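You operate a simulated robot arm through the tools that you are given. There is no shell and no other tool. Be economical: measure what you need, move in short steps, check, and stop when the job is done.

You run a simulated two-armed robot. Do the job below in one go: nothing can be reset, and whatever is moved stays where it is left.

## Task
Put the ribbed white filter on the shelf under the battery bench. Put the radio module of the black case on the low stand. Pick up the orange ballast pack with one hand, pass it to the other hand and put it on the deck of cart two. Put the packing card on the motor bench away on the packing bench. Put the black hub on the heat pad on the shelf under the motor bench. Turn the trim dial one to 2. Put the block marked short on top of the orange camera module. Fetch the strainer with the orange collar and set it on the shelf under the battery bench. Take the fat yellow pin on the ready bay and put it away on the small parts bench. Take the loose propeller marked "counter" from the island bench and put it on the high shelf of the blue open shelves. Take the blue stopper and leave it on the lead with the blue plug. Any order will do. Set down upright: orange ballast pack, packing card, strainer with the orange collar, fat yellow pin.

Only the result counts: the job must be done as asked and must still hold three seconds after the hand-in. Knocking over, shifting, dropping, spilling or breaking anything else fails it. Lids that push on must go on centred and level and be pressed home; caps that screw on are set level and turned clockwise until they are tight.

## Robot
Two 7-joint arms with three-finger grippers on one trunk, on a base that drives. Base frame: it is fixed to the floor where the robot stands at the start and does not move with it; the origin is under the middle of the robot, x ahead of it, y to its left, z up; the surface under the hand at the start is at about z = 780. Units: mm, rad, N and s.
The left shoulder is at the start at [50, 154, 979], the right one opposite. With the tool pointing down near the work surface each hand reaches from about 220 to 640 mm from the robot's upright axis, wherever it stands, measured 20 degrees to its own side. Places, roughly: black hub (5x5x3 cm) [-1400, -2600, 500]; block marked short [-3500, 0, 750]; blue stopper (6x6x5 cm) [900, -500, 800]; deck of cart two [-3800, -100, 600]; fat yellow pin (3x3x5 cm) [700, -200, 800]; heat pad [-1500, -2500, 500]; high shelf of the blue open shelves [2900, -1000, 1300]; lead with the blue plug [750, -1000, 750]; loose propeller [750, 0, 750]; low stand [1800, -2700, 600]; orange ballast pack [500, -1000, 750]; orange camera module [-3500, 0, 750]; packing bench [-5300, -2700, 800]; packing card [-1000, -2750, 1000]; radio module of the black case [1000, -2500, 750]; ribbed white filter [500, 0, 750]; shelf under the battery bench [700, 2500, 200]; small parts bench [2400, 1400, 800]; strainer with the orange collar [-2250, 2250, 750]; trim dial one [-4400, -100, 600]. Payload 2.69 kg a hand.
The tool frame of a hand sits at the grasp point between the pads (the TCP): z along the fingers, y along the line on which they close. The tips reach 29 mm beyond it. Largest opening 120 mm; the body of the gripper starts 78 mm behind the TCP.
Orientation is told as [roll, pitch, yaw] about the base's x, y, z axes, in that order, counted from this pose: with the fingers straight down and closing along the base's y, the tool's x points along the base's -x, its y along +y and its z along -z.

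## Interface
- The arms move only by the tool drive_tool. It takes "left_steps", "right_steps" or both (then of equal length, played together; a hand with none holds still); each is a list of rows, each a list of 7 numbers: the shift along the tool's x, y, z in units of 400 mm (1.0 is 400 mm), then the turn, a rotation vector about the tool's x, y, z in units of 60 degrees (1.0 is 60 degrees), then the opening in per cent of the stroke, from 0 (shut) to 100 (fully open). In form: [[dx, dy, dz, ax, ay, az, grip], ...]. A call has 1 to 10 rows; each row is the pose to reach, as a shift and turn from the pose commanded when the call began, along the tool's axes at that moment. A call with a number of a shift or a turn outside -1 to 1 is refused whole. A row lasts 0.2 s, in which the tool goes at most 50 mm and 0.15 rad; a call with a longer step from one row to the next is refused whole, and so is a gripper value outside its range. A pose out of reach is approached as far as the arm can. The call stops where the force on the tool passes 40 N (or 10 N more than at its start, if that is more) or the arm is blocked; 0.2 s more then pass. The fingers move at their own pace and stop on an object; they squeeze with about 31 N. The grip force told is the motor's: it shows also when the fingers shut on nothing. Time passes only in rows, and 0.2 s behind the last, so rows that repeat a pose let the fingers close. The reply holds the time, the measured pose of the TCP, the force on the tool along the base axes, the opening and the grip force, in the units named above and with some noise, with the torque about the TCP (base axes, N m) and any sound that the robot's microphone picked up.
- Cameras (640 x 400 px; columns grow to the right, rows downward): "scene" is now at [165.4, -17.2, 1143.1]; the picture's right is [-0.07, -1.00, 0.00], its down [-0.44, 0.03, -0.90] and it looks along [0.89, -0.07, -0.44] (base axes); focal length 261 px, centre (320, 200). "left" rides on the left gripper at [63, 0, -104] in its tool frame; the picture's right is [0.00, 1.00, 0.00], its down [-0.83, 0.00, -0.56] and it looks along [-0.56, 0.00, 0.83] (tool axes); focal length 275 px, centre (320, 200). "right" rides on the right gripper at [63, 0, -104] in its tool frame; the picture's right is [0.01, 1.00, 0.00], its down [-0.83, 0.00, -0.56] and it looks along [-0.56, 0.00, 0.83] (tool axes); focal length 275 px, centre (320, 200). There is no depth. A picture from a camera that has moved, and an enlarged one, comes with that camera's place and axes in the base frame and with its lens. The place of the scene camera against the robot may be out by one fixed shift of up to 18 mm in any direction.
- capture(camera): a new picture of that camera. The clock stands still meanwhile.
- slide_trunk(by): slides the trunk up (or, below 0, down) by that many mm; the arms and the scene camera ride with it, the base frame stays. It gives what a move gives, with no picture.
- roll_base(legs): drives the robot by 1 to 6 legs, each [ahead, left, turn to the left] in mm, mm and rad, along the robot's own axes; the way and the turn of a leg run together, so that a leg with both is an arc; at most 1500 mm and 3.142 rad a leg. The arms and the cameras ride along, it lands a little off, and it stops where it bumps. It gives what a move gives.
- turn_head(pan, tilt): turns the head with the scene camera to pan (to the left, within 1.396 rad either way) and tilt (down, from -0.506 to 1.204), counted from straight ahead of the robot. It gives what a move gives.
- enlarge(camera, box): a new picture of the part [left, top, right, bottom] of that camera's present view, enlarged. The clock stands still meanwhile.
- sign_off(): hands the job in; it is judged then, once.

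Work in short steps. Places have to be worked out from the pictures, the camera data and where the tool is seen: move nearer, look again, correct. Check each grasp and each placing, and mend what went wrong. You have 546 turns and 334 pictures in all, those below and enlarged ones among them. Open the grippers and draw the arms clear of the work before you hand the job in, unless the task says otherwise; then end with one line.

The tools are called after ">>>" as name(argument=value, ...) on one line, values as JSON. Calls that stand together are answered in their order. drive_tool: Moves the arms, as the interface text tells. Its arguments: {"type":"object","properties":{"left_steps":{"type":"array","items":{"type":"array","items":{"type":"number"}}},"right_steps":{"type":"array","items":{"type":"array","items":{"type":"number"}}}},"required":[]} The other tools are called the same way: slide_trunk (by) slides the trunk up or down; roll_base (legs) drives the base; turn_head (pan, tilt) turns the head that bears the scene camera; capture (camera) takes a picture; enlarge (camera, box) takes an enlarged picture of a part of a camera's view; sign_off () hands the job in.

At the start:

```text
clock: 0.0
left_eef_pos: [389.0, 115.2, 1039.9]
left_tcp_rot: [0.0, -0.001, -0.001]
left_ft_force: [0.1, 0.3, 0.4]
left_ft_torque: [-0.01, -0.01, 0.0]
left_width: 119.9
left_grip_force: 0.0
right_eef_pos: [422.7, -211.0, 1031.1]
right_tcp_rot: [0.001, 0.0, 0.001]
right_ft_force: [0.3, -0.4, 0.5]
right_ft_torque: [-0.02, 0.0, 0.01]
right_width: 119.8
right_grip_force: 0.0
trunk travel left (down, up): [-350.0, 88.0]
robot x, y, heading: [-0.9, -1.8, 0.001]
head pan, tilt: [-0.073, 0.461]
```

scene: 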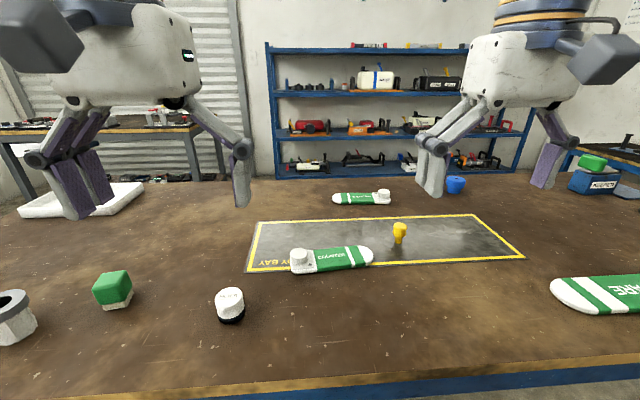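
right: 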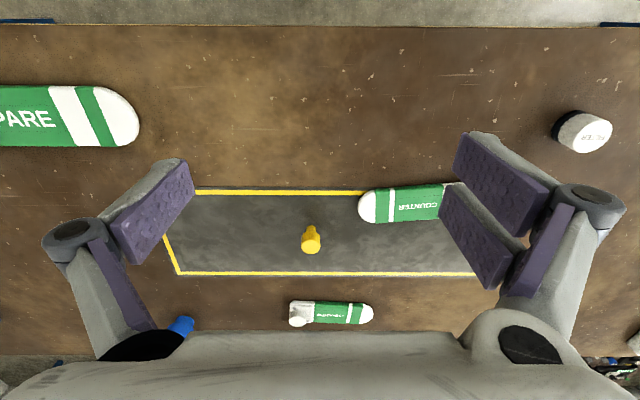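
left: 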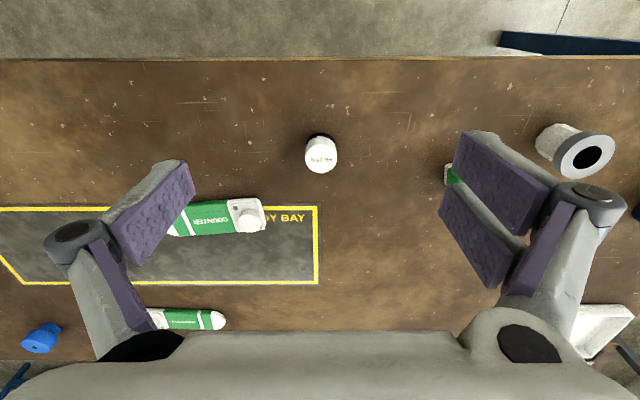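

I'll start by looking closer at the island bench things from the scene camera.

>>> enlarge(camera="scene", box=[0, 180, 320, 380])

>>> enlarge(camera="scene", box=[280, 140, 640, 365])

```text
2.00 times, centred on (160, 280) of scene
camera zoom: at [165.4, -17.2, 1143.1], right [-0.07, -1.0, 0.0], down [-0.44, 0.03, -0.9], along [0.89, -0.07, -0.44], focal length 522 px, centre (640, 40)
```

zoom: 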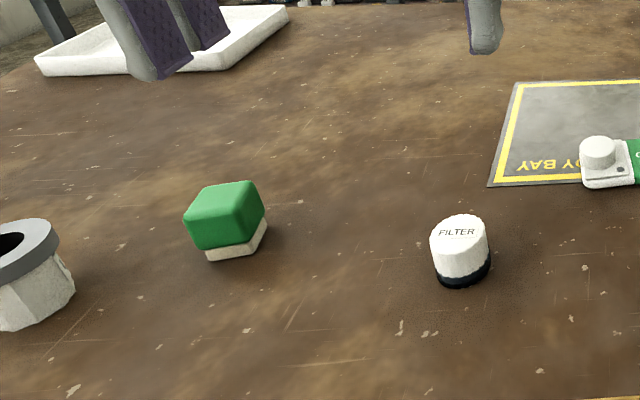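

```text
1.78 times, centred on (460, 252) of scene
camera zoom: at [165.4, -17.2, 1143.1], right [-0.07, -1.0, 0.0], down [-0.44, 0.03, -0.9], along [0.89, -0.07, -0.44], focal length 464 px, centre (71, 107)
```

zoom: 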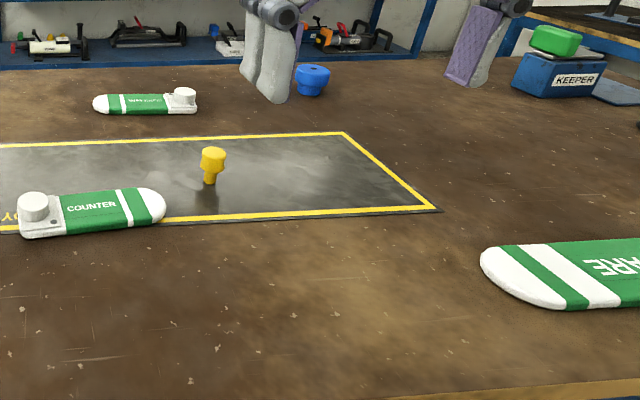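

The island bench holds the filter, the COUNTER propeller, the yellow pin and the blue stopper. I look to the right and left for the rest.

>>> turn_head(pan=-1.0, tilt=0.4)

>>> capture(camera="scene")

>>> turn_head(pan=1.0, tilt=0.4)

>>> capture(camera="scene")

```text
clock: 1.2
left_eef_pos: [390.2, 114.4, 1038.8]
left_tcp_rot: [0.0, 0.002, 0.0]
left_ft_force: [0.4, -0.8, 0.6]
left_ft_torque: [0.01, 0.0, -0.02]
left_width: 120.1
left_grip_force: 0.1
right_eef_pos: [424.0, -211.1, 1030.7]
right_tcp_rot: [0.002, -0.003, 0.0]
right_ft_force: [-0.2, 0.5, -0.3]
right_ft_torque: [0.01, 0.01, 0.0]
right_width: 120.2
right_grip_force: 0.1
trunk travel left (down, up): [-350.0, 88.0]
robot x, y, heading: [0.8, 2.2, -0.006]
head pan, tilt: [-1.0, 0.4]
```

```text
328 pictures are left
camera scene: at [124.0, -88.3, 1148.7], right [-0.84, -0.54, 0.0], down [-0.21, 0.33, -0.92], along [0.5, -0.77, -0.39], focal length 261 px, centre (320, 200)
```

scene: 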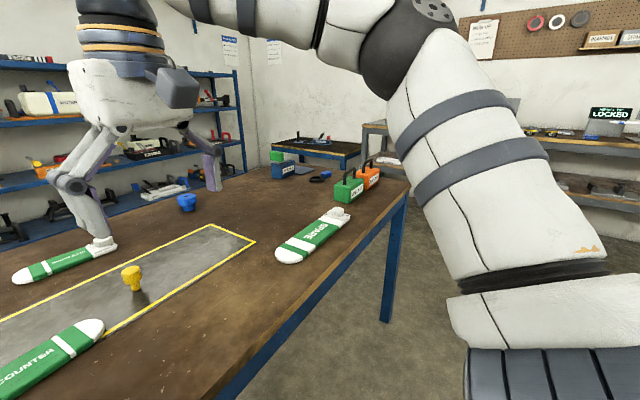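

```text
clock: 3.1
left_eef_pos: [389.5, 114.5, 1038.5]
left_tcp_rot: [-0.001, -0.001, 0.0]
left_ft_force: [0.9, 0.5, -0.3]
left_ft_torque: [0.01, 0.01, 0.02]
left_width: 120.0
left_grip_force: 0.1
right_eef_pos: [423.7, -212.5, 1030.4]
right_tcp_rot: [0.0, -0.001, -0.001]
right_ft_force: [0.1, -0.5, 0.5]
right_ft_torque: [-0.04, 0.02, 0.0]
right_width: 120.0
right_grip_force: 0.0
trunk travel left (down, up): [-350.0, 88.0]
robot x, y, heading: [-2.5, -4.4, -0.001]
head pan, tilt: [1.0, 0.4]
```

```text
327 pictures are left
camera scene: at [124.0, 67.5, 1148.7], right [0.84, -0.54, 0.0], down [-0.21, -0.33, -0.92], along [0.5, 0.77, -0.39], focal length 261 px, centre (320, 200)
```

scene: 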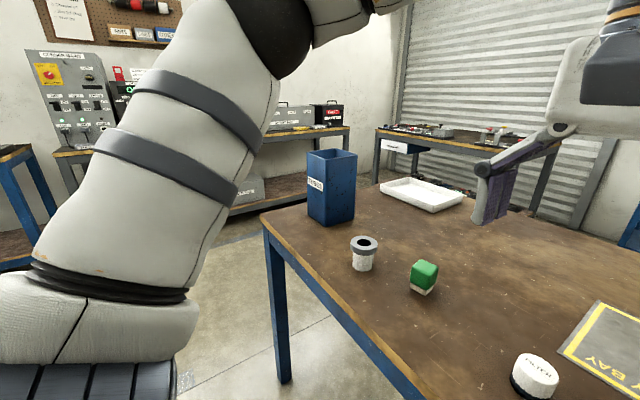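

The filter reckons at about (475, 116) and the bench top near 780. I bring the left hand above the filter and the right hand toward the pin for closer looks.

>>> drive_tool(left_steps=[[-0.055, 0, 0.08, 0, 0, 0, 100], [-0.11, 0, 0.16, 0, 0, 0, 100], [-0.165, 0, 0.24, 0, 0, 0, 100], [-0.215, 0, 0.32, 0, 0, 0, 100]], right_steps=[[-0.1, 0, 0.05, 0, 0, 0, 100], [-0.2, 0, 0.1, 0, 0, 0, 100], [-0.3, 0, 0.15, 0, 0, 0, 100], [-0.4, 0, 0.2, 0, 0, 0, 100]])

>>> capture(camera="left")

>>> capture(camera="right")

>>> turn_head(pan=0, tilt=1.2)

>>> capture(camera="scene")

```text
clock: 4.2
left_eef_pos: [476.3, 114.5, 909.1]
left_tcp_rot: [0.0, 0.0, 0.0]
left_ft_force: [0.3, -0.2, -0.1]
left_ft_torque: [-0.01, 0.01, 0.01]
left_width: 120.2
left_grip_force: 0.0
right_eef_pos: [580.5, -213.6, 948.1]
right_tcp_rot: [0.0, 0.002, 0.003]
right_ft_force: [0.0, -0.3, 0.5]
right_ft_torque: [0.03, -0.02, 0.02]
right_width: 119.7
right_grip_force: 0.0
right hand out of reach, approached as far as the arm can: row 4
trunk travel left (down, up): [-350.0, 88.0]
robot x, y, heading: [0.3, -5.5, 0.005]
head pan, tilt: [1.0, 0.4]
```

```text
326 pictures are left
camera left: at [414.6, 114.9, 1014.1], right [0.0, 1.0, 0.0], down [0.83, 0.0, 0.56], along [0.56, 0.0, -0.83], focal length 275 px, centre (320, 200)
```

left: 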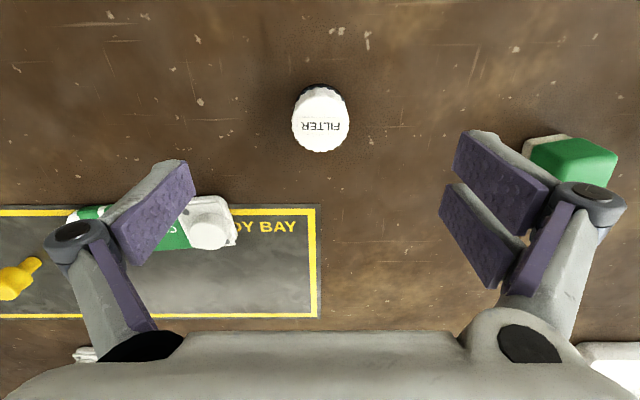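

```text
325 pictures are left
camera right: at [518.3, -214.4, 1053.4], right [-0.01, 1.0, 0.0], down [0.83, 0.01, 0.56], along [0.56, 0.0, -0.83], focal length 275 px, centre (320, 200)
```

right: 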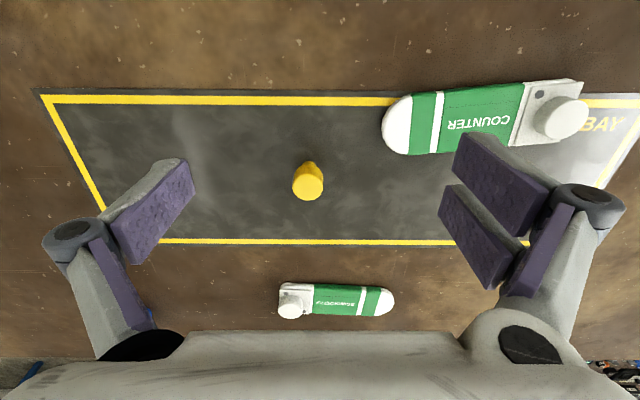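

```text
clock: 5.4
left_eef_pos: [475.8, 115.2, 910.1]
left_tcp_rot: [-0.001, -0.001, -0.001]
left_ft_force: [0.3, -0.1, 0.6]
left_ft_torque: [0.04, -0.01, 0.0]
left_width: 120.3
left_grip_force: 0.1
right_eef_pos: [578.4, -214.6, 950.6]
right_tcp_rot: [0.002, -0.002, 0.0]
right_ft_force: [-0.1, -0.5, 0.2]
right_ft_torque: [0.01, 0.0, 0.03]
right_width: 120.0
right_grip_force: 0.0
trunk travel left (down, up): [-350.0, 88.0]
robot x, y, heading: [2.2, -1.0, 0.003]
head pan, tilt: [0.0, 1.201]
```

```text
324 pictures are left
camera scene: at [129.9, -10.3, 1085.9], right [0.0, -1.0, 0.0], down [-0.93, 0.0, -0.36], along [0.36, 0.0, -0.93], focal length 261 px, centre (320, 200)
```

scene: 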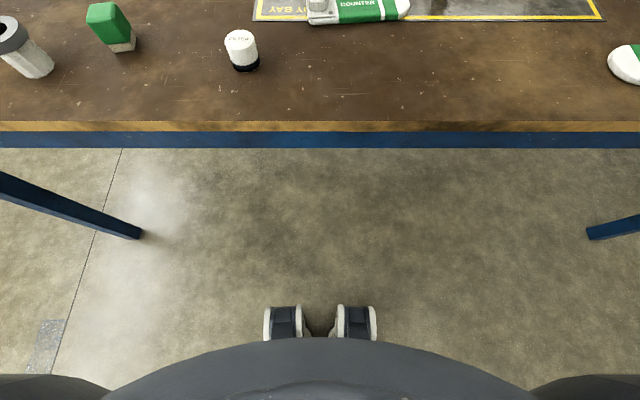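

The base clears the open bench underneath, so I can roll forward later. The filter is at about (482,115) with its top near z 830; I go down and grip it low.

>>> drive_tool(left_steps=[[-0.015, 0, 0.08, 0, 0, 0, 100], [-0.015, 0, 0.16, 0, 0, 0, 100], [-0.015, 0, 0.235, 0, 0, 0, 100], [-0.015, 0, 0.235, 0, 0, 0, 0], [-0.015, 0, 0.235, 0, 0, 0, 0], [-0.015, 0, 0.235, 0, 0, 0, 0]])

>>> capture(camera="left")

```text
clock: 6.8
left_eef_pos: [481.8, 113.7, 814.7]
left_tcp_rot: [0.0, 0.0, 0.002]
left_ft_force: [-0.4, -0.1, 0.5]
left_ft_torque: [-0.03, -0.02, 0.0]
left_width: 40.1
left_grip_force: 31.3
right_eef_pos: [579.4, -213.6, 950.8]
right_tcp_rot: [0.0, -0.001, 0.0]
right_ft_force: [0.2, -0.4, -0.2]
right_ft_torque: [0.02, -0.04, 0.02]
right_width: 120.2
right_grip_force: 0.1
trunk travel left (down, up): [-350.0, 88.0]
robot x, y, heading: [1.3, 1.6, -0.003]
head pan, tilt: [0.0, 1.201]
```

```text
323 pictures are left
camera left: at [419.1, 113.8, 921.0], right [0.0, 1.0, 0.0], down [0.83, 0.0, 0.56], along [0.56, 0.0, -0.83], focal length 275 px, centre (320, 200)
```

left: 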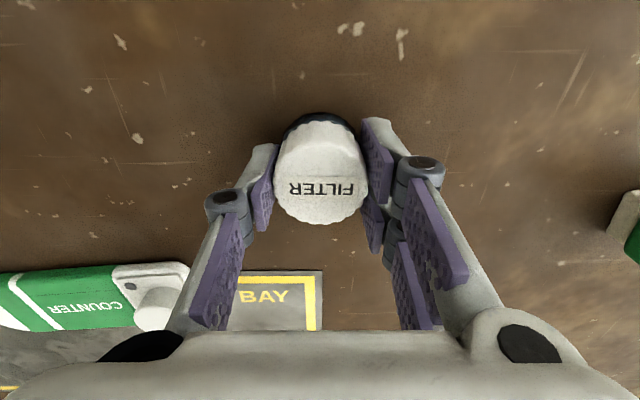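

Gripped at 40 mm width. I lift it 100 mm and roll ahead 130 mm toward the pin.

>>> drive_tool(left_steps=[[0, 0, -0.1, 0, 0, 0, 0], [0, 0, -0.2, 0, 0, 0, 0], [0, 0, -0.3, 0, 0, 0, 0]])

>>> roll_base(legs=[[130, 0, 0]])

>>> capture(camera="right")

```text
clock: 7.6
left_eef_pos: [480.9, 114.2, 936.6]
left_tcp_rot: [-0.001, 0.0, 0.001]
left_ft_force: [-0.4, 0.1, -0.1]
left_ft_torque: [0.03, -0.01, 0.04]
left_width: 39.9
left_grip_force: 31.1
right_eef_pos: [578.6, -213.9, 950.8]
right_tcp_rot: [0.0, -0.002, 0.0]
right_ft_force: [0.2, -0.4, 0.3]
right_ft_torque: [-0.01, 0.03, -0.01]
right_width: 119.8
right_grip_force: 0.1
trunk travel left (down, up): [-350.0, 88.0]
robot x, y, heading: [-0.4, 2.7, -0.005]
head pan, tilt: [0.0, 1.201]
```

```text
clock: 8.9
left_eef_pos: [612.4, 114.2, 935.6]
left_tcp_rot: [0.0, 0.0, 0.001]
left_ft_force: [0.6, -0.9, -0.6]
left_ft_torque: [0.0, 0.03, 0.01]
left_width: 40.0
left_grip_force: 30.4
right_eef_pos: [709.5, -213.3, 949.0]
right_tcp_rot: [0.001, 0.0, 0.003]
right_ft_force: [-0.2, 0.3, 0.3]
right_ft_torque: [0.01, -0.01, -0.01]
right_width: 120.0
right_grip_force: 0.0
trunk travel left (down, up): [-350.0, 88.0]
robot x, y, heading: [131.3, -1.7, 0.005]
head pan, tilt: [0.0, 1.201]
```

```text
322 pictures are left
camera right: at [647.3, -214.2, 1054.2], right [-0.01, 1.0, 0.0], down [0.83, 0.0, 0.56], along [0.56, 0.0, -0.83], focal length 275 px, centre (320, 200)
```

right: 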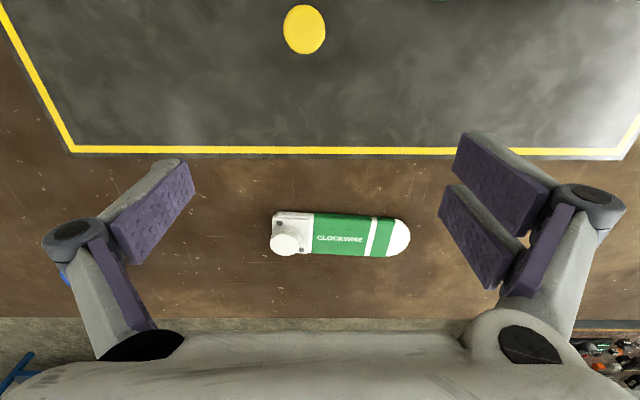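

The pin head is at about (654,-224), top near z 830. I move the right hand over it and down and close on the head.

>>> drive_tool(right_steps=[[0.1, -0.0275, 0.0, 0, 0, 0, 70], [0.1375, -0.0275, 0.1, 0, 0, 0, 70], [0.1375, -0.0275, 0.2, 0, 0, 0, 70], [0.1375, -0.0275, 0.29, 0, 0, 0, 70], [0.1375, -0.0275, 0.33, 0, 0, 0, 70], [0.1375, -0.0275, 0.33, 0, 0, 0, 0], [0.1375, -0.0275, 0.33, 0, 0, 0, 0], [0.1375, -0.0275, 0.33, 0, 0, 0, 0]])

>>> capture(camera="right")

```text
clock: 10.7
left_eef_pos: [611.2, 114.0, 936.5]
left_tcp_rot: [-0.001, -0.001, 0.001]
left_ft_force: [-1.1, 0.3, -0.9]
left_ft_torque: [-0.01, -0.01, 0.03]
left_width: 40.1
left_grip_force: 31.1
right_eef_pos: [654.1, -224.8, 817.3]
right_tcp_rot: [0.001, -0.002, 0.002]
right_ft_force: [0.5, 0.7, 0.5]
right_ft_torque: [-0.01, 0.01, 0.03]
right_width: 27.1
right_grip_force: 31.7
trunk travel left (down, up): [-350.0, 88.0]
robot x, y, heading: [130.1, 3.0, -0.0]
head pan, tilt: [0.0, 1.201]
```

```text
321 pictures are left
camera right: at [591.7, -224.9, 922.2], right [-0.01, 1.0, 0.0], down [0.83, 0.0, 0.56], along [0.56, 0.0, -0.83], focal length 275 px, centre (320, 200)
```

right: 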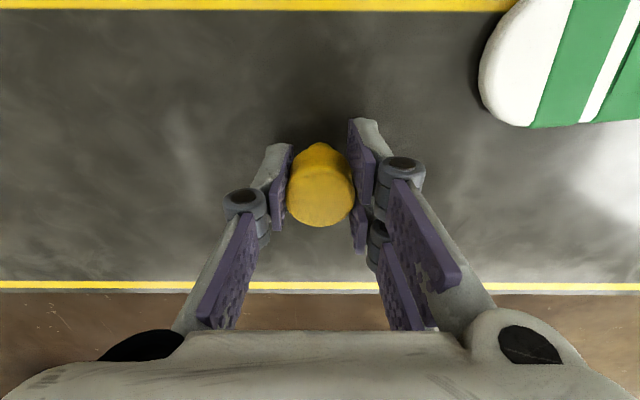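

Pin held (27 mm). I lift it, back away from the bench, and turn to the left toward the battery bench.

>>> drive_tool(right_steps=[[0, 0, -0.1, 0, 0, 0, 0], [0, 0, -0.2, 0, 0, 0, 0], [0, 0, -0.3, 0, 0, 0, 0]])

>>> roll_base(legs=[[-480, 0, 0], [0, 0, 1.571], [700, 0, 0]])

>>> turn_head(pan=-0.4, tilt=0.35)

>>> capture(camera="scene")

```text
clock: 11.5
left_eef_pos: [610.8, 113.7, 937.3]
left_tcp_rot: [-0.001, -0.003, -0.002]
left_ft_force: [-0.5, 0.3, 0.3]
left_ft_torque: [0.04, 0.02, 0.01]
left_width: 39.9
left_grip_force: 31.0
right_eef_pos: [655.1, -223.3, 938.7]
right_tcp_rot: [0.001, -0.001, 0.002]
right_ft_force: [0.3, 0.6, -0.1]
right_ft_torque: [0.0, -0.01, 0.0]
right_width: 27.2
right_grip_force: 30.8
trunk travel left (down, up): [-350.0, 88.0]
robot x, y, heading: [126.5, 1.0, -0.001]
head pan, tilt: [0.0, 1.201]
```

```text
clock: 21.6
left_eef_pos: [-459.6, 1181.2, 936.0]
left_tcp_rot: [-0.001, -0.001, 1.562]
left_ft_force: [-0.4, 0.1, -0.1]
left_ft_torque: [-0.05, -0.02, 0.02]
left_width: 39.8
left_grip_force: 30.3
right_eef_pos: [-121.7, 1222.9, 938.3]
right_tcp_rot: [0.001, -0.002, 1.563]
right_ft_force: [0.1, 0.4, -0.4]
right_ft_torque: [0.01, 0.01, -0.01]
right_width: 27.2
right_grip_force: 31.1
trunk travel left (down, up): [-350.0, 88.0]
robot x, y, heading: [-349.4, 703.8, 1.56]
head pan, tilt: [0.0, 1.201]
```

```text
clock: 22.8
left_eef_pos: [-459.2, 1182.9, 935.8]
left_tcp_rot: [0.0, 0.0, 1.561]
left_ft_force: [-0.4, -0.2, 0.3]
left_ft_torque: [0.01, 0.02, 0.02]
left_width: 39.9
left_grip_force: 30.8
right_eef_pos: [-121.5, 1222.7, 937.8]
right_tcp_rot: [0.0, -0.002, 1.565]
right_ft_force: [1.1, -0.5, -0.8]
right_ft_torque: [0.02, 0.0, 0.02]
right_width: 27.1
right_grip_force: 31.3
trunk travel left (down, up): [-350.0, 88.0]
robot x, y, heading: [-349.2, 698.7, 1.563]
head pan, tilt: [-0.4, 0.351]
```

```text
320 pictures are left
camera scene: at [-315.5, 851.9, 1153.2], right [0.92, -0.4, 0.0], down [-0.14, -0.32, -0.94], along [0.37, 0.86, -0.34], focal length 261 px, centre (320, 200)
```

scene: 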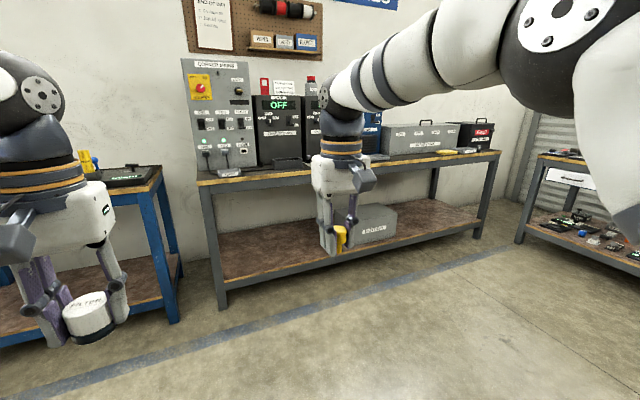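

The grey battery bench runs x ≈ -366..1949 with its front at y ≈ 2270 and a shelf at about z 190, left part free. First I take the pin to the small parts bench: drive up, turn to face +x and go along the aisle.

>>> roll_base(legs=[[700, 0, 0], [0, 0, -1.563], [1400, 0, 0]])

>>> turn_head(pan=0.0, tilt=0.4)

>>> capture(camera="scene")

```text
clock: 37.0
left_eef_pos: [1540.1, 1569.4, 936.0]
left_tcp_rot: [0.0, -0.001, 0.038]
left_ft_force: [-0.2, 0.8, 0.2]
left_ft_torque: [0.03, 0.04, -0.01]
left_width: 39.5
left_grip_force: 30.4
right_eef_pos: [1595.7, 1234.5, 937.6]
right_tcp_rot: [-0.001, -0.002, 0.04]
right_ft_force: [0.3, 0.0, -0.2]
right_ft_torque: [0.0, 0.0, -0.01]
right_width: 27.3
right_grip_force: 30.8
trunk travel left (down, up): [-350.0, 88.0]
robot x, y, heading: [1058.0, 1441.2, 0.037]
head pan, tilt: [-0.4, 0.351]
```

```text
clock: 37.8
left_eef_pos: [1540.1, 1569.7, 935.6]
left_tcp_rot: [0.001, -0.002, 0.037]
left_ft_force: [0.5, -0.8, -0.3]
left_ft_torque: [-0.01, -0.02, 0.02]
left_width: 39.7
left_grip_force: 30.3
right_eef_pos: [1596.3, 1234.0, 937.3]
right_tcp_rot: [0.0, -0.001, 0.039]
right_ft_force: [-0.1, 0.0, -0.2]
right_ft_torque: [-0.04, -0.02, 0.03]
right_width: 27.4
right_grip_force: 31.2
trunk travel left (down, up): [-350.0, 88.0]
robot x, y, heading: [1061.7, 1436.9, 0.035]
head pan, tilt: [0.0, 0.4]
```

```text
319 pictures are left
camera scene: at [1229.4, 1434.8, 1148.7], right [0.04, -1.0, 0.0], down [-0.39, -0.01, -0.92], along [0.92, 0.03, -0.39], focal length 261 px, centre (320, 200)
```

scene: 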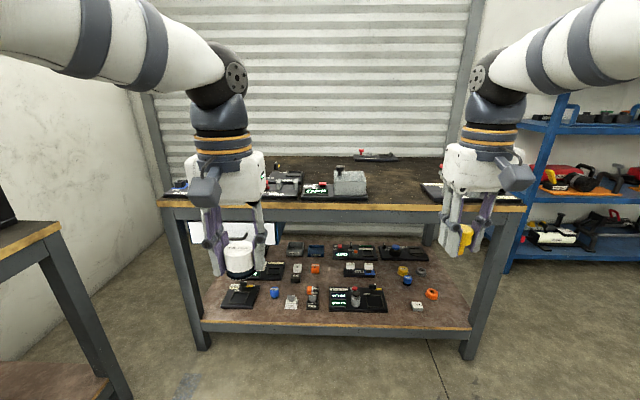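

The bench front is at x ≈ 2090, top ≈ 780, with free space in the middle near (2270,1130). I roll up and look with the scene and right cameras.

>>> roll_base(legs=[[600, 0, -0.036]])

>>> capture(camera="scene")

>>> capture(camera="right")

```text
clock: 41.2
left_eef_pos: [2147.0, 1567.5, 935.1]
left_tcp_rot: [0.0, 0.002, 0.004]
left_ft_force: [0.7, 0.0, 0.0]
left_ft_torque: [0.0, 0.01, 0.0]
left_width: 39.7
left_grip_force: 30.5
right_eef_pos: [2190.0, 1228.1, 935.7]
right_tcp_rot: [0.001, -0.003, 0.005]
right_ft_force: [0.0, 0.1, 0.1]
right_ft_torque: [0.03, 0.04, -0.01]
right_width: 27.2
right_grip_force: 31.0
trunk travel left (down, up): [-350.0, 88.0]
robot x, y, heading: [1666.8, 1450.2, 0.008]
head pan, tilt: [0.0, 0.4]
```

```text
318 pictures are left
camera scene: at [1832.0, 1441.6, 1148.7], right [0.0, -1.0, 0.0], down [-0.39, 0.0, -0.92], along [0.92, 0.0, -0.39], focal length 261 px, centre (320, 200)
```

scene: 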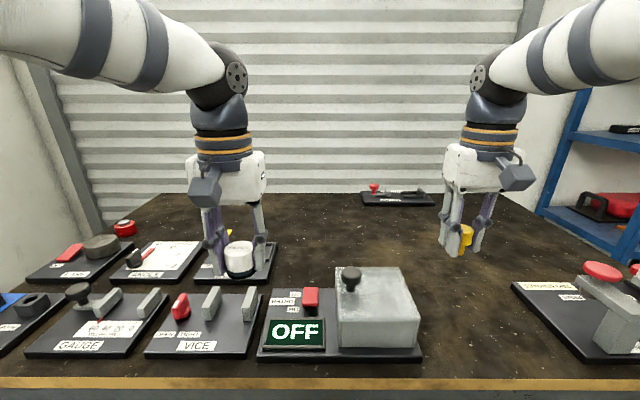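

```text
317 pictures are left
camera right: at [2128.7, 1228.5, 1042.1], right [-0.01, 1.0, 0.0], down [0.83, 0.01, 0.56], along [0.56, 0.01, -0.83], focal length 275 px, centre (320, 200)
```

right: 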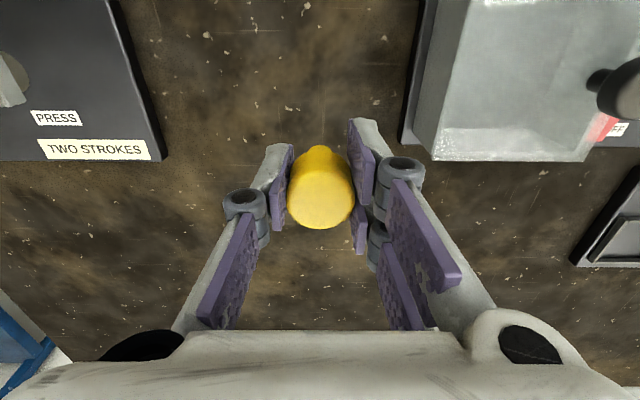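

The spot below and just ahead of the right hand is clear. I move 50 mm further in and lower to just above the expected top (pin bottom ≈ 37 mm below TCP).

>>> drive_tool(right_steps=[[-0.125, 0, 0.0, 0, 0, 0, 0], [-0.125, 0, 0.1, 0, 0, 0, 0], [-0.125, 0, 0.2, 0, 0, 0, 0], [-0.125, 0, 0.27, 0, 0, 0, 0]])

>>> drive_tool(right_steps=[[0, 0, 0.01, 0, 0, 0, 0], [0, 0, 0.02, 0, 0, 0, 0], [0, 0, 0.025, 0, 0, 0, 0]])

>>> capture(camera="right")

```text
clock: 42.2
left_eef_pos: [2146.5, 1566.0, 935.5]
left_tcp_rot: [-0.002, -0.003, 0.005]
left_ft_force: [0.2, 0.4, -1.2]
left_ft_torque: [-0.03, 0.0, -0.02]
left_width: 39.7
left_grip_force: 31.0
right_eef_pos: [2240.6, 1229.8, 829.4]
right_tcp_rot: [0.0, -0.001, 0.005]
right_ft_force: [-0.1, -0.5, -0.7]
right_ft_torque: [-0.02, 0.0, -0.01]
right_width: 27.0
right_grip_force: 31.0
trunk travel left (down, up): [-350.0, 88.0]
robot x, y, heading: [1663.5, 1456.6, 0.002]
head pan, tilt: [0.0, 0.4]
```

```text
clock: 43.0
left_eef_pos: [2148.2, 1566.6, 936.8]
left_tcp_rot: [-0.002, -0.002, 0.004]
left_ft_force: [0.7, 0.2, -0.4]
left_ft_torque: [0.01, 0.02, -0.01]
left_width: 40.0
left_grip_force: 30.8
right_eef_pos: [2240.4, 1229.6, 819.3]
right_tcp_rot: [0.001, -0.002, 0.005]
right_ft_force: [0.3, 0.8, -0.3]
right_ft_torque: [0.0, 0.04, 0.02]
right_width: 27.0
right_grip_force: 31.4
trunk travel left (down, up): [-350.0, 88.0]
robot x, y, heading: [1663.8, 1452.4, 0.004]
head pan, tilt: [0.0, 0.4]
```

```text
316 pictures are left
camera right: at [2178.5, 1228.6, 924.4], right [-0.01, 1.0, 0.0], down [0.83, 0.01, 0.56], along [0.56, 0.01, -0.83], focal length 275 px, centre (320, 200)
```

right: 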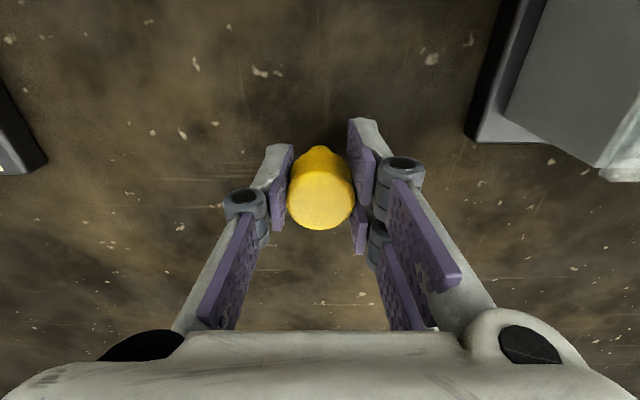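

No contact yet; I go on down in 2 mm rows and watch the force.

>>> drive_tool(right_steps=[[0, 0, 0.005, 0, 0, 0, 0], [0, 0, 0.01, 0, 0, 0, 0], [0, 0, 0.015, 0, 0, 0, 0], [0, 0, 0.02, 0, 0, 0, 0]])

```text
clock: 44.0
left_eef_pos: [2145.1, 1567.0, 938.4]
left_tcp_rot: [0.0, -0.004, 0.003]
left_ft_force: [-0.4, 0.9, 0.1]
left_ft_torque: [0.02, 0.03, 0.02]
left_width: 39.9
left_grip_force: 30.6
right_eef_pos: [2240.3, 1229.0, 816.3]
right_tcp_rot: [-0.003, -0.01, 0.005]
right_ft_force: [-2.5, -2.9, 29.0]
right_ft_torque: [-0.06, 0.02, -0.02]
right_width: 27.1
right_grip_force: 31.1
trunk travel left (down, up): [-350.0, 88.0]
robot x, y, heading: [1663.7, 1450.4, 0.005]
head pan, tilt: [0.0, 0.4]
```

Contact at TCP z ≈ 816 (29 N up). I ease up to release the pressure, then open and withdraw.

>>> drive_tool(right_steps=[[0, 0, -0.0075, 0, 0, 0, 0], [0, 0, -0.0075, 0, 0, 0, 40], [0, 0, -0.0075, 0, 0, 0, 45], [0, 0, -0.1, 0, 0, 0, 45], [0, 0, -0.2, 0, 0, 0, 45], [0, 0, -0.3, 0, 0, 0, 45]])

>>> capture(camera="right")

```text
clock: 45.4
left_eef_pos: [2146.8, 1567.1, 936.2]
left_tcp_rot: [0.0, -0.002, 0.005]
left_ft_force: [0.1, 0.9, 0.6]
left_ft_torque: [0.02, 0.03, -0.01]
left_width: 39.9
left_grip_force: 31.4
right_eef_pos: [2241.3, 1229.8, 933.1]
right_tcp_rot: [-0.001, 0.0, 0.005]
right_ft_force: [0.5, 1.0, 0.0]
right_ft_torque: [-0.01, 0.0, -0.02]
right_width: 54.1
right_grip_force: 0.0
trunk travel left (down, up): [-350.0, 88.0]
robot x, y, heading: [1666.7, 1454.3, 0.004]
head pan, tilt: [0.0, 0.4]
```

```text
315 pictures are left
camera right: at [2178.6, 1229.3, 1037.1], right [-0.01, 1.0, 0.0], down [0.83, 0.01, 0.56], along [0.56, 0.01, -0.83], focal length 275 px, centre (320, 200)
```

right: 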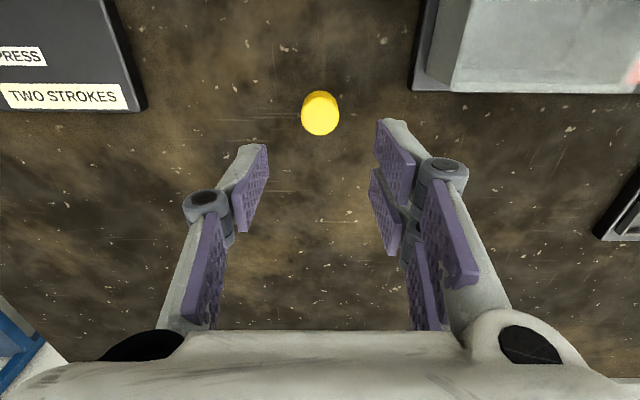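

The pin stands upright on the small parts bench. Now the filter: back off, turn to face the battery bench's free right part (x ≈ 1300) and lower the trunk.

>>> roll_base(legs=[[-300, 0, 0], [0, 0, 1.567], [150, 0, 0]])

>>> drive_tool(right_steps=[[0.12, 0, 0, 0, 0, 0, 45], [0.24, 0, 0, 0, 0, 0, 45], [0.36, 0, 0, 0, 0, 0, 45], [0.48, 0, 0, 0, 0, 0, 45], [0.6, 0, 0, 0, 0, 0, 45]])

>>> turn_head(pan=0.15, tilt=0.5)

>>> capture(camera="scene")

```text
clock: 52.3
left_eef_pos: [1245.4, 2083.2, 936.5]
left_tcp_rot: [0.0, 0.002, 1.573]
left_ft_force: [-0.1, 0.0, -0.2]
left_ft_torque: [0.0, -0.02, 0.0]
left_width: 39.6
left_grip_force: 31.3
right_eef_pos: [1583.5, 2176.7, 932.3]
right_tcp_rot: [0.0, 0.0, 1.575]
right_ft_force: [-0.4, 0.0, -0.2]
right_ft_torque: [0.0, 0.01, -0.01]
right_width: 53.8
right_grip_force: 0.1
trunk travel left (down, up): [-350.0, 88.0]
robot x, y, heading: [1361.7, 1602.6, 1.572]
head pan, tilt: [0.0, 0.4]
```

```text
clock: 53.5
left_eef_pos: [1246.0, 2081.2, 935.9]
left_tcp_rot: [-0.002, -0.001, 1.573]
left_ft_force: [-1.0, 0.6, -0.3]
left_ft_torque: [0.0, 0.02, -0.01]
left_width: 39.7
left_grip_force: 30.8
right_eef_pos: [1583.6, 2114.6, 930.5]
right_tcp_rot: [0.0, -0.001, 1.576]
right_ft_force: [0.3, 1.3, 0.0]
right_ft_torque: [0.03, -0.02, -0.01]
right_width: 53.9
right_grip_force: 0.0
right hand out of reach, approached as far as the arm can: row 2, 3, 4, 5
trunk travel left (down, up): [-350.0, 88.0]
robot x, y, heading: [1363.8, 1600.8, 1.578]
head pan, tilt: [0.0, 0.4]
```

```text
clock: 54.2
left_eef_pos: [1245.5, 2080.6, 936.2]
left_tcp_rot: [-0.001, -0.002, 1.574]
left_ft_force: [0.2, 0.4, -1.4]
left_ft_torque: [0.01, -0.02, 0.02]
left_width: 39.7
left_grip_force: 30.7
right_eef_pos: [1583.2, 2114.5, 931.2]
right_tcp_rot: [0.001, -0.002, 1.578]
right_ft_force: [0.1, 0.2, -0.1]
right_ft_torque: [0.01, -0.01, 0.02]
right_width: 53.9
right_grip_force: 0.2
trunk travel left (down, up): [-350.0, 88.0]
robot x, y, heading: [1363.3, 1599.3, 1.576]
head pan, tilt: [0.15, 0.499]
```

```text
314 pictures are left
camera scene: at [1344.2, 1756.1, 1139.6], right [0.99, 0.15, 0.0], down [0.07, -0.47, -0.88], along [-0.13, 0.87, -0.48], focal length 261 px, centre (320, 200)
```

scene: 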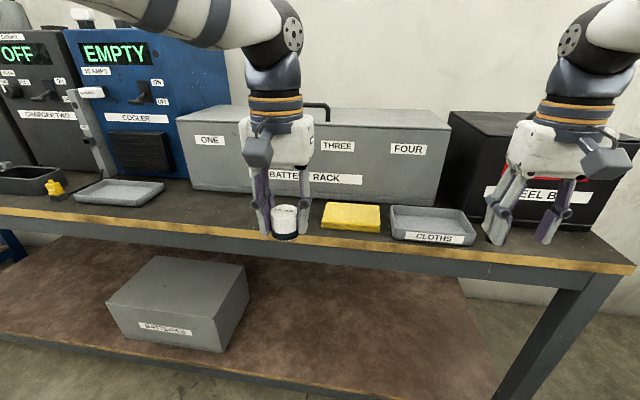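

The right hand would not fold straight back. I try folding it up and back toward its starting pose and further.

>>> drive_tool(right_steps=[[0.0, 0, -0.12, 0, 0, 0, 45], [0.1, 0, -0.2, 0, 0, 0, 45], [0.2, 0, -0.26, 0, 0, 0, 45], [0.3, 0, -0.3, 0, 0, 0, 45], [0.4, 0, -0.3, 0, 0, 0, 45], [0.5, 0, -0.3, 0, 0, 0, 45], [0.6, 0, -0.3, 0, 0, 0, 45]])

```text
refused: row 2 steps farther than a row can; nothing moved
```

>>> drive_tool(right_steps=[[0.0, 0, -0.12, 0, 0, 0, 45], [0.08, 0, -0.2, 0, 0, 0, 45], [0.17, 0, -0.26, 0, 0, 0, 45], [0.26, 0, -0.3, 0, 0, 0, 45], [0.36, 0, -0.3, 0, 0, 0, 45], [0.46, 0, -0.3, 0, 0, 0, 45], [0.56, 0, -0.3, 0, 0, 0, 45]])

```text
clock: 55.8
left_eef_pos: [1246.4, 2082.4, 935.9]
left_tcp_rot: [0.0, -0.002, 1.574]
left_ft_force: [-0.9, 0.2, -0.4]
left_ft_torque: [0.03, 0.0, -0.01]
left_width: 39.5
left_grip_force: 31.1
right_eef_pos: [1582.2, 2114.5, 978.2]
right_tcp_rot: [0.0, -0.001, 1.576]
right_ft_force: [-0.2, 0.4, 0.0]
right_ft_torque: [0.0, -0.02, 0.03]
right_width: 53.4
right_grip_force: 0.0
right hand out of reach, approached as far as the arm can: row 2, 3, 4, 5, 6, 7
trunk travel left (down, up): [-350.0, 88.0]
robot x, y, heading: [1360.6, 1600.7, 1.578]
head pan, tilt: [0.15, 0.499]
```

The right arm seems stuck against a joint limit in that direction; I try moving sideways and check what frees it.

>>> drive_tool(right_steps=[[-0.05, 0, -0.08, 0, 0, 0, 45], [-0.05, -0.1, -0.08, 0, 0, 0, 45], [0.03, -0.15, -0.1, 0, 0, 0, 45], [0.12, -0.15, -0.1, 0, 0, 0, 45], [0.2, -0.15, -0.1, 0, 0, 0, 45]])

```text
clock: 57.0
left_eef_pos: [1246.4, 2081.1, 936.0]
left_tcp_rot: [0.002, -0.001, 1.575]
left_ft_force: [-0.1, -0.4, -0.5]
left_ft_torque: [-0.01, 0.05, -0.02]
left_width: 39.6
left_grip_force: 31.2
right_eef_pos: [1649.3, 2034.8, 1018.8]
right_tcp_rot: [-0.001, -0.003, 1.574]
right_ft_force: [0.3, -0.7, 0.7]
right_ft_torque: [0.03, 0.02, -0.01]
right_width: 54.2
right_grip_force: 0.0
trunk travel left (down, up): [-350.0, 88.0]
robot x, y, heading: [1364.6, 1600.5, 1.575]
head pan, tilt: [0.15, 0.499]
```

That freed it. I keep folding back and out.

>>> drive_tool(right_steps=[[0.1, -0.03, 0, 0, 0, 0, 45], [0.2, -0.06, 0, 0, 0, 0, 45], [0.3, -0.09, 0, 0, 0, 0, 45], [0.4, -0.12, 0, 0, 0, 0, 45], [0.5, -0.15, 0, 0, 0, 0, 45]])

>>> slide_trunk(by=-345)

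```text
clock: 58.2
left_eef_pos: [1245.2, 2082.5, 936.7]
left_tcp_rot: [0.0, -0.001, 1.574]
left_ft_force: [-0.5, 0.9, -0.5]
left_ft_torque: [0.04, 0.0, 0.05]
left_width: 40.0
left_grip_force: 30.9
right_eef_pos: [1659.6, 1861.3, 977.0]
right_tcp_rot: [-0.001, -0.003, 1.575]
right_ft_force: [0.3, -0.1, -0.4]
right_ft_torque: [0.01, -0.03, 0.01]
right_width: 54.2
right_grip_force: 0.0
right hand out of reach, approached as far as the arm can: row 3, 4, 5
trunk travel left (down, up): [-350.0, 88.0]
robot x, y, heading: [1360.0, 1602.0, 1.572]
head pan, tilt: [0.15, 0.499]
```

```text
clock: 61.6
left_eef_pos: [1246.2, 2080.2, 592.2]
left_tcp_rot: [0.002, 0.0, 1.573]
left_ft_force: [-0.6, 0.4, -0.3]
left_ft_torque: [0.06, 0.0, 0.02]
left_width: 40.0
left_grip_force: 31.3
right_eef_pos: [1658.8, 1925.5, 557.6]
right_tcp_rot: [0.001, 0.361, 1.575]
right_ft_force: [-0.3, 0.1, 0.2]
right_ft_torque: [0.01, 0.0, -0.03]
right_width: 54.0
right_grip_force: 0.0
trunk travel left (down, up): [-5.0, 433.0]
robot x, y, heading: [1363.2, 1602.3, 1.571]
head pan, tilt: [0.15, 0.499]
```

Right hand is now folded to y ≈ 1925. I lower the left hand in front of the bench toward shelf height.

>>> drive_tool(left_steps=[[0, 0, 0.12, 0, 0, 0, 0], [0, 0, 0.24, 0, 0, 0, 0], [0, 0, 0.36, 0, 0, 0, 0], [0, 0, 0.48, 0, 0, 0, 0], [0, 0, 0.6, 0, 0, 0, 0], [0, 0, 0.72, 0, 0, 0, 0], [0, 0, 0.8, 0, 0, 0, 0]])

>>> capture(camera="scene")

>>> capture(camera="left")

```text
clock: 63.2
left_eef_pos: [1246.6, 2081.8, 270.6]
left_tcp_rot: [0.0, -0.003, 1.575]
left_ft_force: [-0.6, 0.4, -0.7]
left_ft_torque: [0.02, 0.02, -0.03]
left_width: 39.9
left_grip_force: 31.1
right_eef_pos: [1658.1, 1925.8, 558.1]
right_tcp_rot: [0.002, 0.364, 1.575]
right_ft_force: [0.0, -0.2, 0.5]
right_ft_torque: [0.0, -0.04, 0.05]
right_width: 54.1
right_grip_force: 0.1
trunk travel left (down, up): [-5.0, 433.0]
robot x, y, heading: [1364.1, 1601.6, 1.578]
head pan, tilt: [0.15, 0.499]
```

```text
313 pictures are left
camera scene: at [1343.7, 1862.6, 779.8], right [0.99, 0.15, 0.0], down [0.07, -0.47, -0.88], along [-0.14, 0.87, -0.48], focal length 261 px, centre (320, 200)
```

scene: 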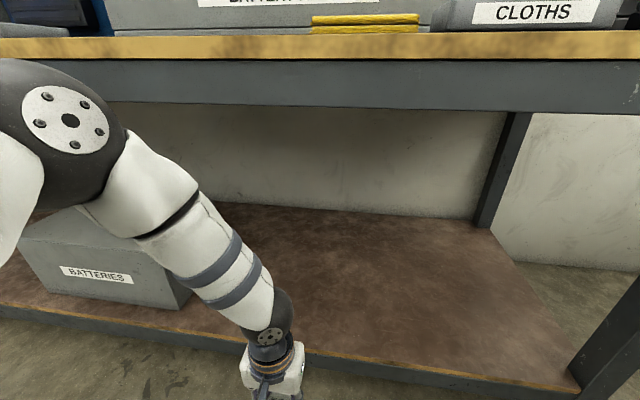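

```text
312 pictures are left
camera left: at [1246.2, 2017.8, 376.0], right [-1.0, 0.0, 0.0], down [0.0, 0.83, 0.56], along [0.0, 0.56, -0.83], focal length 275 px, centre (320, 200)
```

left: 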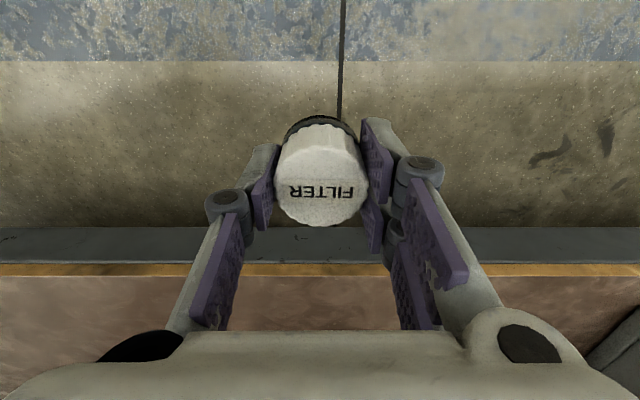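

The shelf edge is at y ≈ 2215. I extend the left hand forward under the bench with clearance, watching reach.

>>> drive_tool(left_steps=[[0, 0, -0.05, 0, 0, 0, 0], [-0.1, 0, -0.05, 0, 0, 0, 0], [-0.2, 0, -0.05, 0, 0, 0, 0], [-0.3, 0, -0.05, 0, 0, 0, 0], [-0.4, 0, -0.05, 0, 0, 0, 0], [-0.48, 0, -0.05, 0, 0, 0, 0]])

>>> capture(camera="scene")

>>> capture(camera="left")

```text
clock: 64.6
left_eef_pos: [1245.7, 2265.4, 291.3]
left_tcp_rot: [0.0, 0.002, 1.572]
left_ft_force: [-0.8, 0.1, 0.3]
left_ft_torque: [0.03, 0.02, -0.01]
left_width: 39.9
left_grip_force: 31.0
left hand out of reach, approached as far as the arm can: row 6
right_eef_pos: [1658.5, 1924.5, 557.6]
right_tcp_rot: [0.001, 0.363, 1.575]
right_ft_force: [0.0, 0.9, -0.1]
right_ft_torque: [0.02, 0.0, 0.03]
right_width: 53.9
right_grip_force: 0.1
trunk travel left (down, up): [-5.0, 433.0]
robot x, y, heading: [1362.7, 1601.5, 1.573]
head pan, tilt: [0.15, 0.499]
```

```text
311 pictures are left
camera scene: at [1343.7, 1862.5, 779.8], right [0.99, 0.15, 0.0], down [0.07, -0.47, -0.88], along [-0.14, 0.87, -0.48], focal length 261 px, centre (320, 200)
```

scene: 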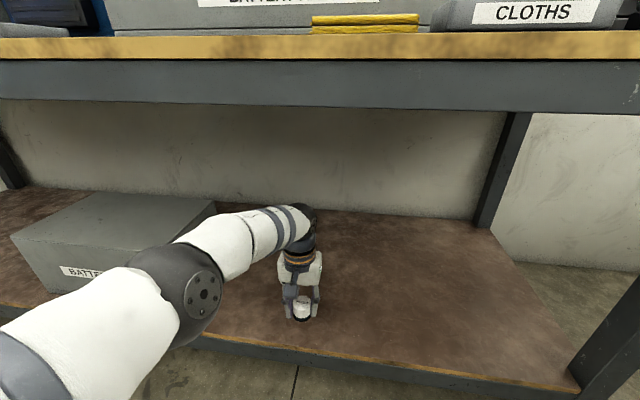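

```text
310 pictures are left
camera left: at [1244.8, 2202.3, 396.7], right [-1.0, 0.0, 0.0], down [0.0, 0.83, 0.55], along [0.0, 0.55, -0.83], focal length 275 px, centre (320, 200)
```

left: 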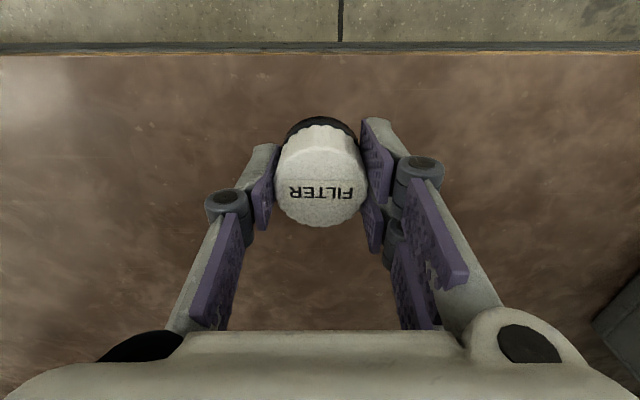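

The arm fits under the bench well. I roll 70 mm ahead for margin, then lower.

>>> roll_base(legs=[[70, 0, 0]])

>>> drive_tool(left_steps=[[0, 0, 0.05, 0, 0, 0, 0], [0, 0, 0.1, 0, 0, 0, 0], [0, 0, 0.11, 0, 0, 0, 0], [0, 0, 0.12, 0, 0, 0, 0]])

>>> capture(camera="scene")

```text
clock: 65.6
left_eef_pos: [1243.3, 2336.9, 292.7]
left_tcp_rot: [0.0, -0.002, 1.576]
left_ft_force: [0.3, 0.4, 0.3]
left_ft_torque: [0.0, 0.04, 0.0]
left_width: 39.7
left_grip_force: 30.9
right_eef_pos: [1659.3, 1996.6, 557.8]
right_tcp_rot: [0.002, 0.364, 1.575]
right_ft_force: [-0.6, -0.3, 0.1]
right_ft_torque: [0.01, -0.02, 0.03]
right_width: 54.1
right_grip_force: 0.0
trunk travel left (down, up): [-5.0, 433.0]
robot x, y, heading: [1364.7, 1667.9, 1.579]
head pan, tilt: [0.15, 0.499]
```

```text
clock: 66.6
left_eef_pos: [1243.3, 2326.4, 250.4]
left_tcp_rot: [0.0, 0.0, 1.576]
left_ft_force: [0.0, -0.2, -0.9]
left_ft_torque: [0.02, 0.0, -0.02]
left_width: 39.8
left_grip_force: 31.7
left hand out of reach, approached as far as the arm can: row 2, 3, 4
right_eef_pos: [1658.4, 1995.7, 557.8]
right_tcp_rot: [0.001, 0.362, 1.576]
right_ft_force: [1.5, 1.0, 0.6]
right_ft_torque: [-0.02, -0.02, -0.01]
right_width: 54.0
right_grip_force: 0.1
trunk travel left (down, up): [-5.0, 433.0]
robot x, y, heading: [1360.3, 1667.0, 1.575]
head pan, tilt: [0.15, 0.499]
```

```text
309 pictures are left
camera scene: at [1343.3, 1932.8, 779.8], right [0.99, 0.15, 0.0], down [0.07, -0.47, -0.88], along [-0.14, 0.87, -0.48], focal length 261 px, centre (320, 200)
```

scene: 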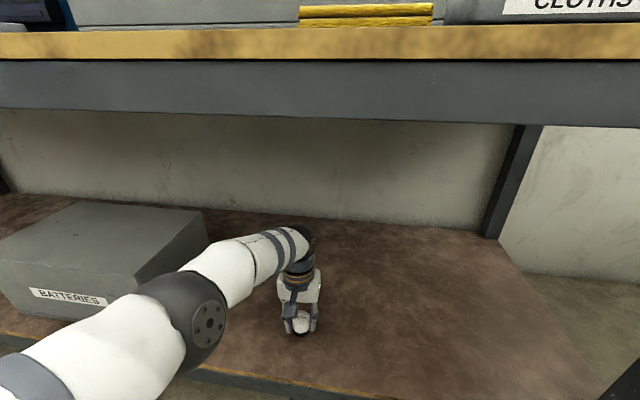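

At the reach limit; I draw the hand back ~40 mm and lower gently.

>>> drive_tool(left_steps=[[0.08, 0, 0, 0, 0, 0, 0], [0.1, 0, 0.03, 0, 0, 0, 0], [0.1, 0, 0.05, 0, 0, 0, 0], [0.1, 0, 0.06, 0, 0, 0, 0]])

```text
clock: 67.6
left_eef_pos: [1243.8, 2289.6, 230.3]
left_tcp_rot: [-0.001, -0.009, 1.577]
left_ft_force: [-1.5, 4.4, 28.0]
left_ft_torque: [0.13, 0.08, 0.04]
left_width: 40.0
left_grip_force: 30.8
right_eef_pos: [1659.8, 1995.4, 559.4]
right_tcp_rot: [0.001, 0.362, 1.577]
right_ft_force: [-0.1, 0.2, 0.2]
right_ft_torque: [0.02, -0.01, 0.0]
right_width: 54.1
right_grip_force: 0.0
trunk travel left (down, up): [-5.0, 433.0]
robot x, y, heading: [1364.1, 1670.9, 1.576]
head pan, tilt: [0.15, 0.499]
```

Contact at z ≈ 230. I ease off, open, and lift the hand off straight up.

>>> drive_tool(left_steps=[[0, 0, -0.008, 0, 0, 0, 0], [0, 0, -0.008, 0, 0, 0, 50], [0, 0, -0.008, 0, 0, 0, 60], [0, 0, -0.1, 0, 0, 0, 60], [0, 0, -0.2, 0, 0, 0, 60]])

>>> capture(camera="left")

```text
clock: 68.8
left_eef_pos: [1242.6, 2288.4, 306.1]
left_tcp_rot: [0.0, 0.0, 1.575]
left_ft_force: [-0.1, 0.9, 0.5]
left_ft_torque: [-0.04, 0.0, 0.0]
left_width: 72.4
left_grip_force: 0.1
right_eef_pos: [1659.5, 1995.6, 558.9]
right_tcp_rot: [0.003, 0.363, 1.576]
right_ft_force: [0.2, 0.0, 0.1]
right_ft_torque: [-0.02, -0.01, -0.01]
right_width: 53.8
right_grip_force: 0.1
trunk travel left (down, up): [-5.0, 433.0]
robot x, y, heading: [1362.7, 1665.9, 1.576]
head pan, tilt: [0.15, 0.499]
```

```text
308 pictures are left
camera left: at [1242.9, 2223.5, 411.8], right [-1.0, 0.0, 0.0], down [0.0, 0.83, 0.56], along [0.0, 0.56, -0.83], focal length 275 px, centre (320, 200)
```

left: 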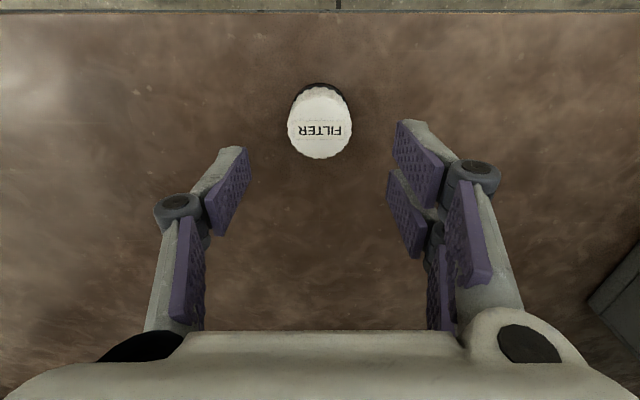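

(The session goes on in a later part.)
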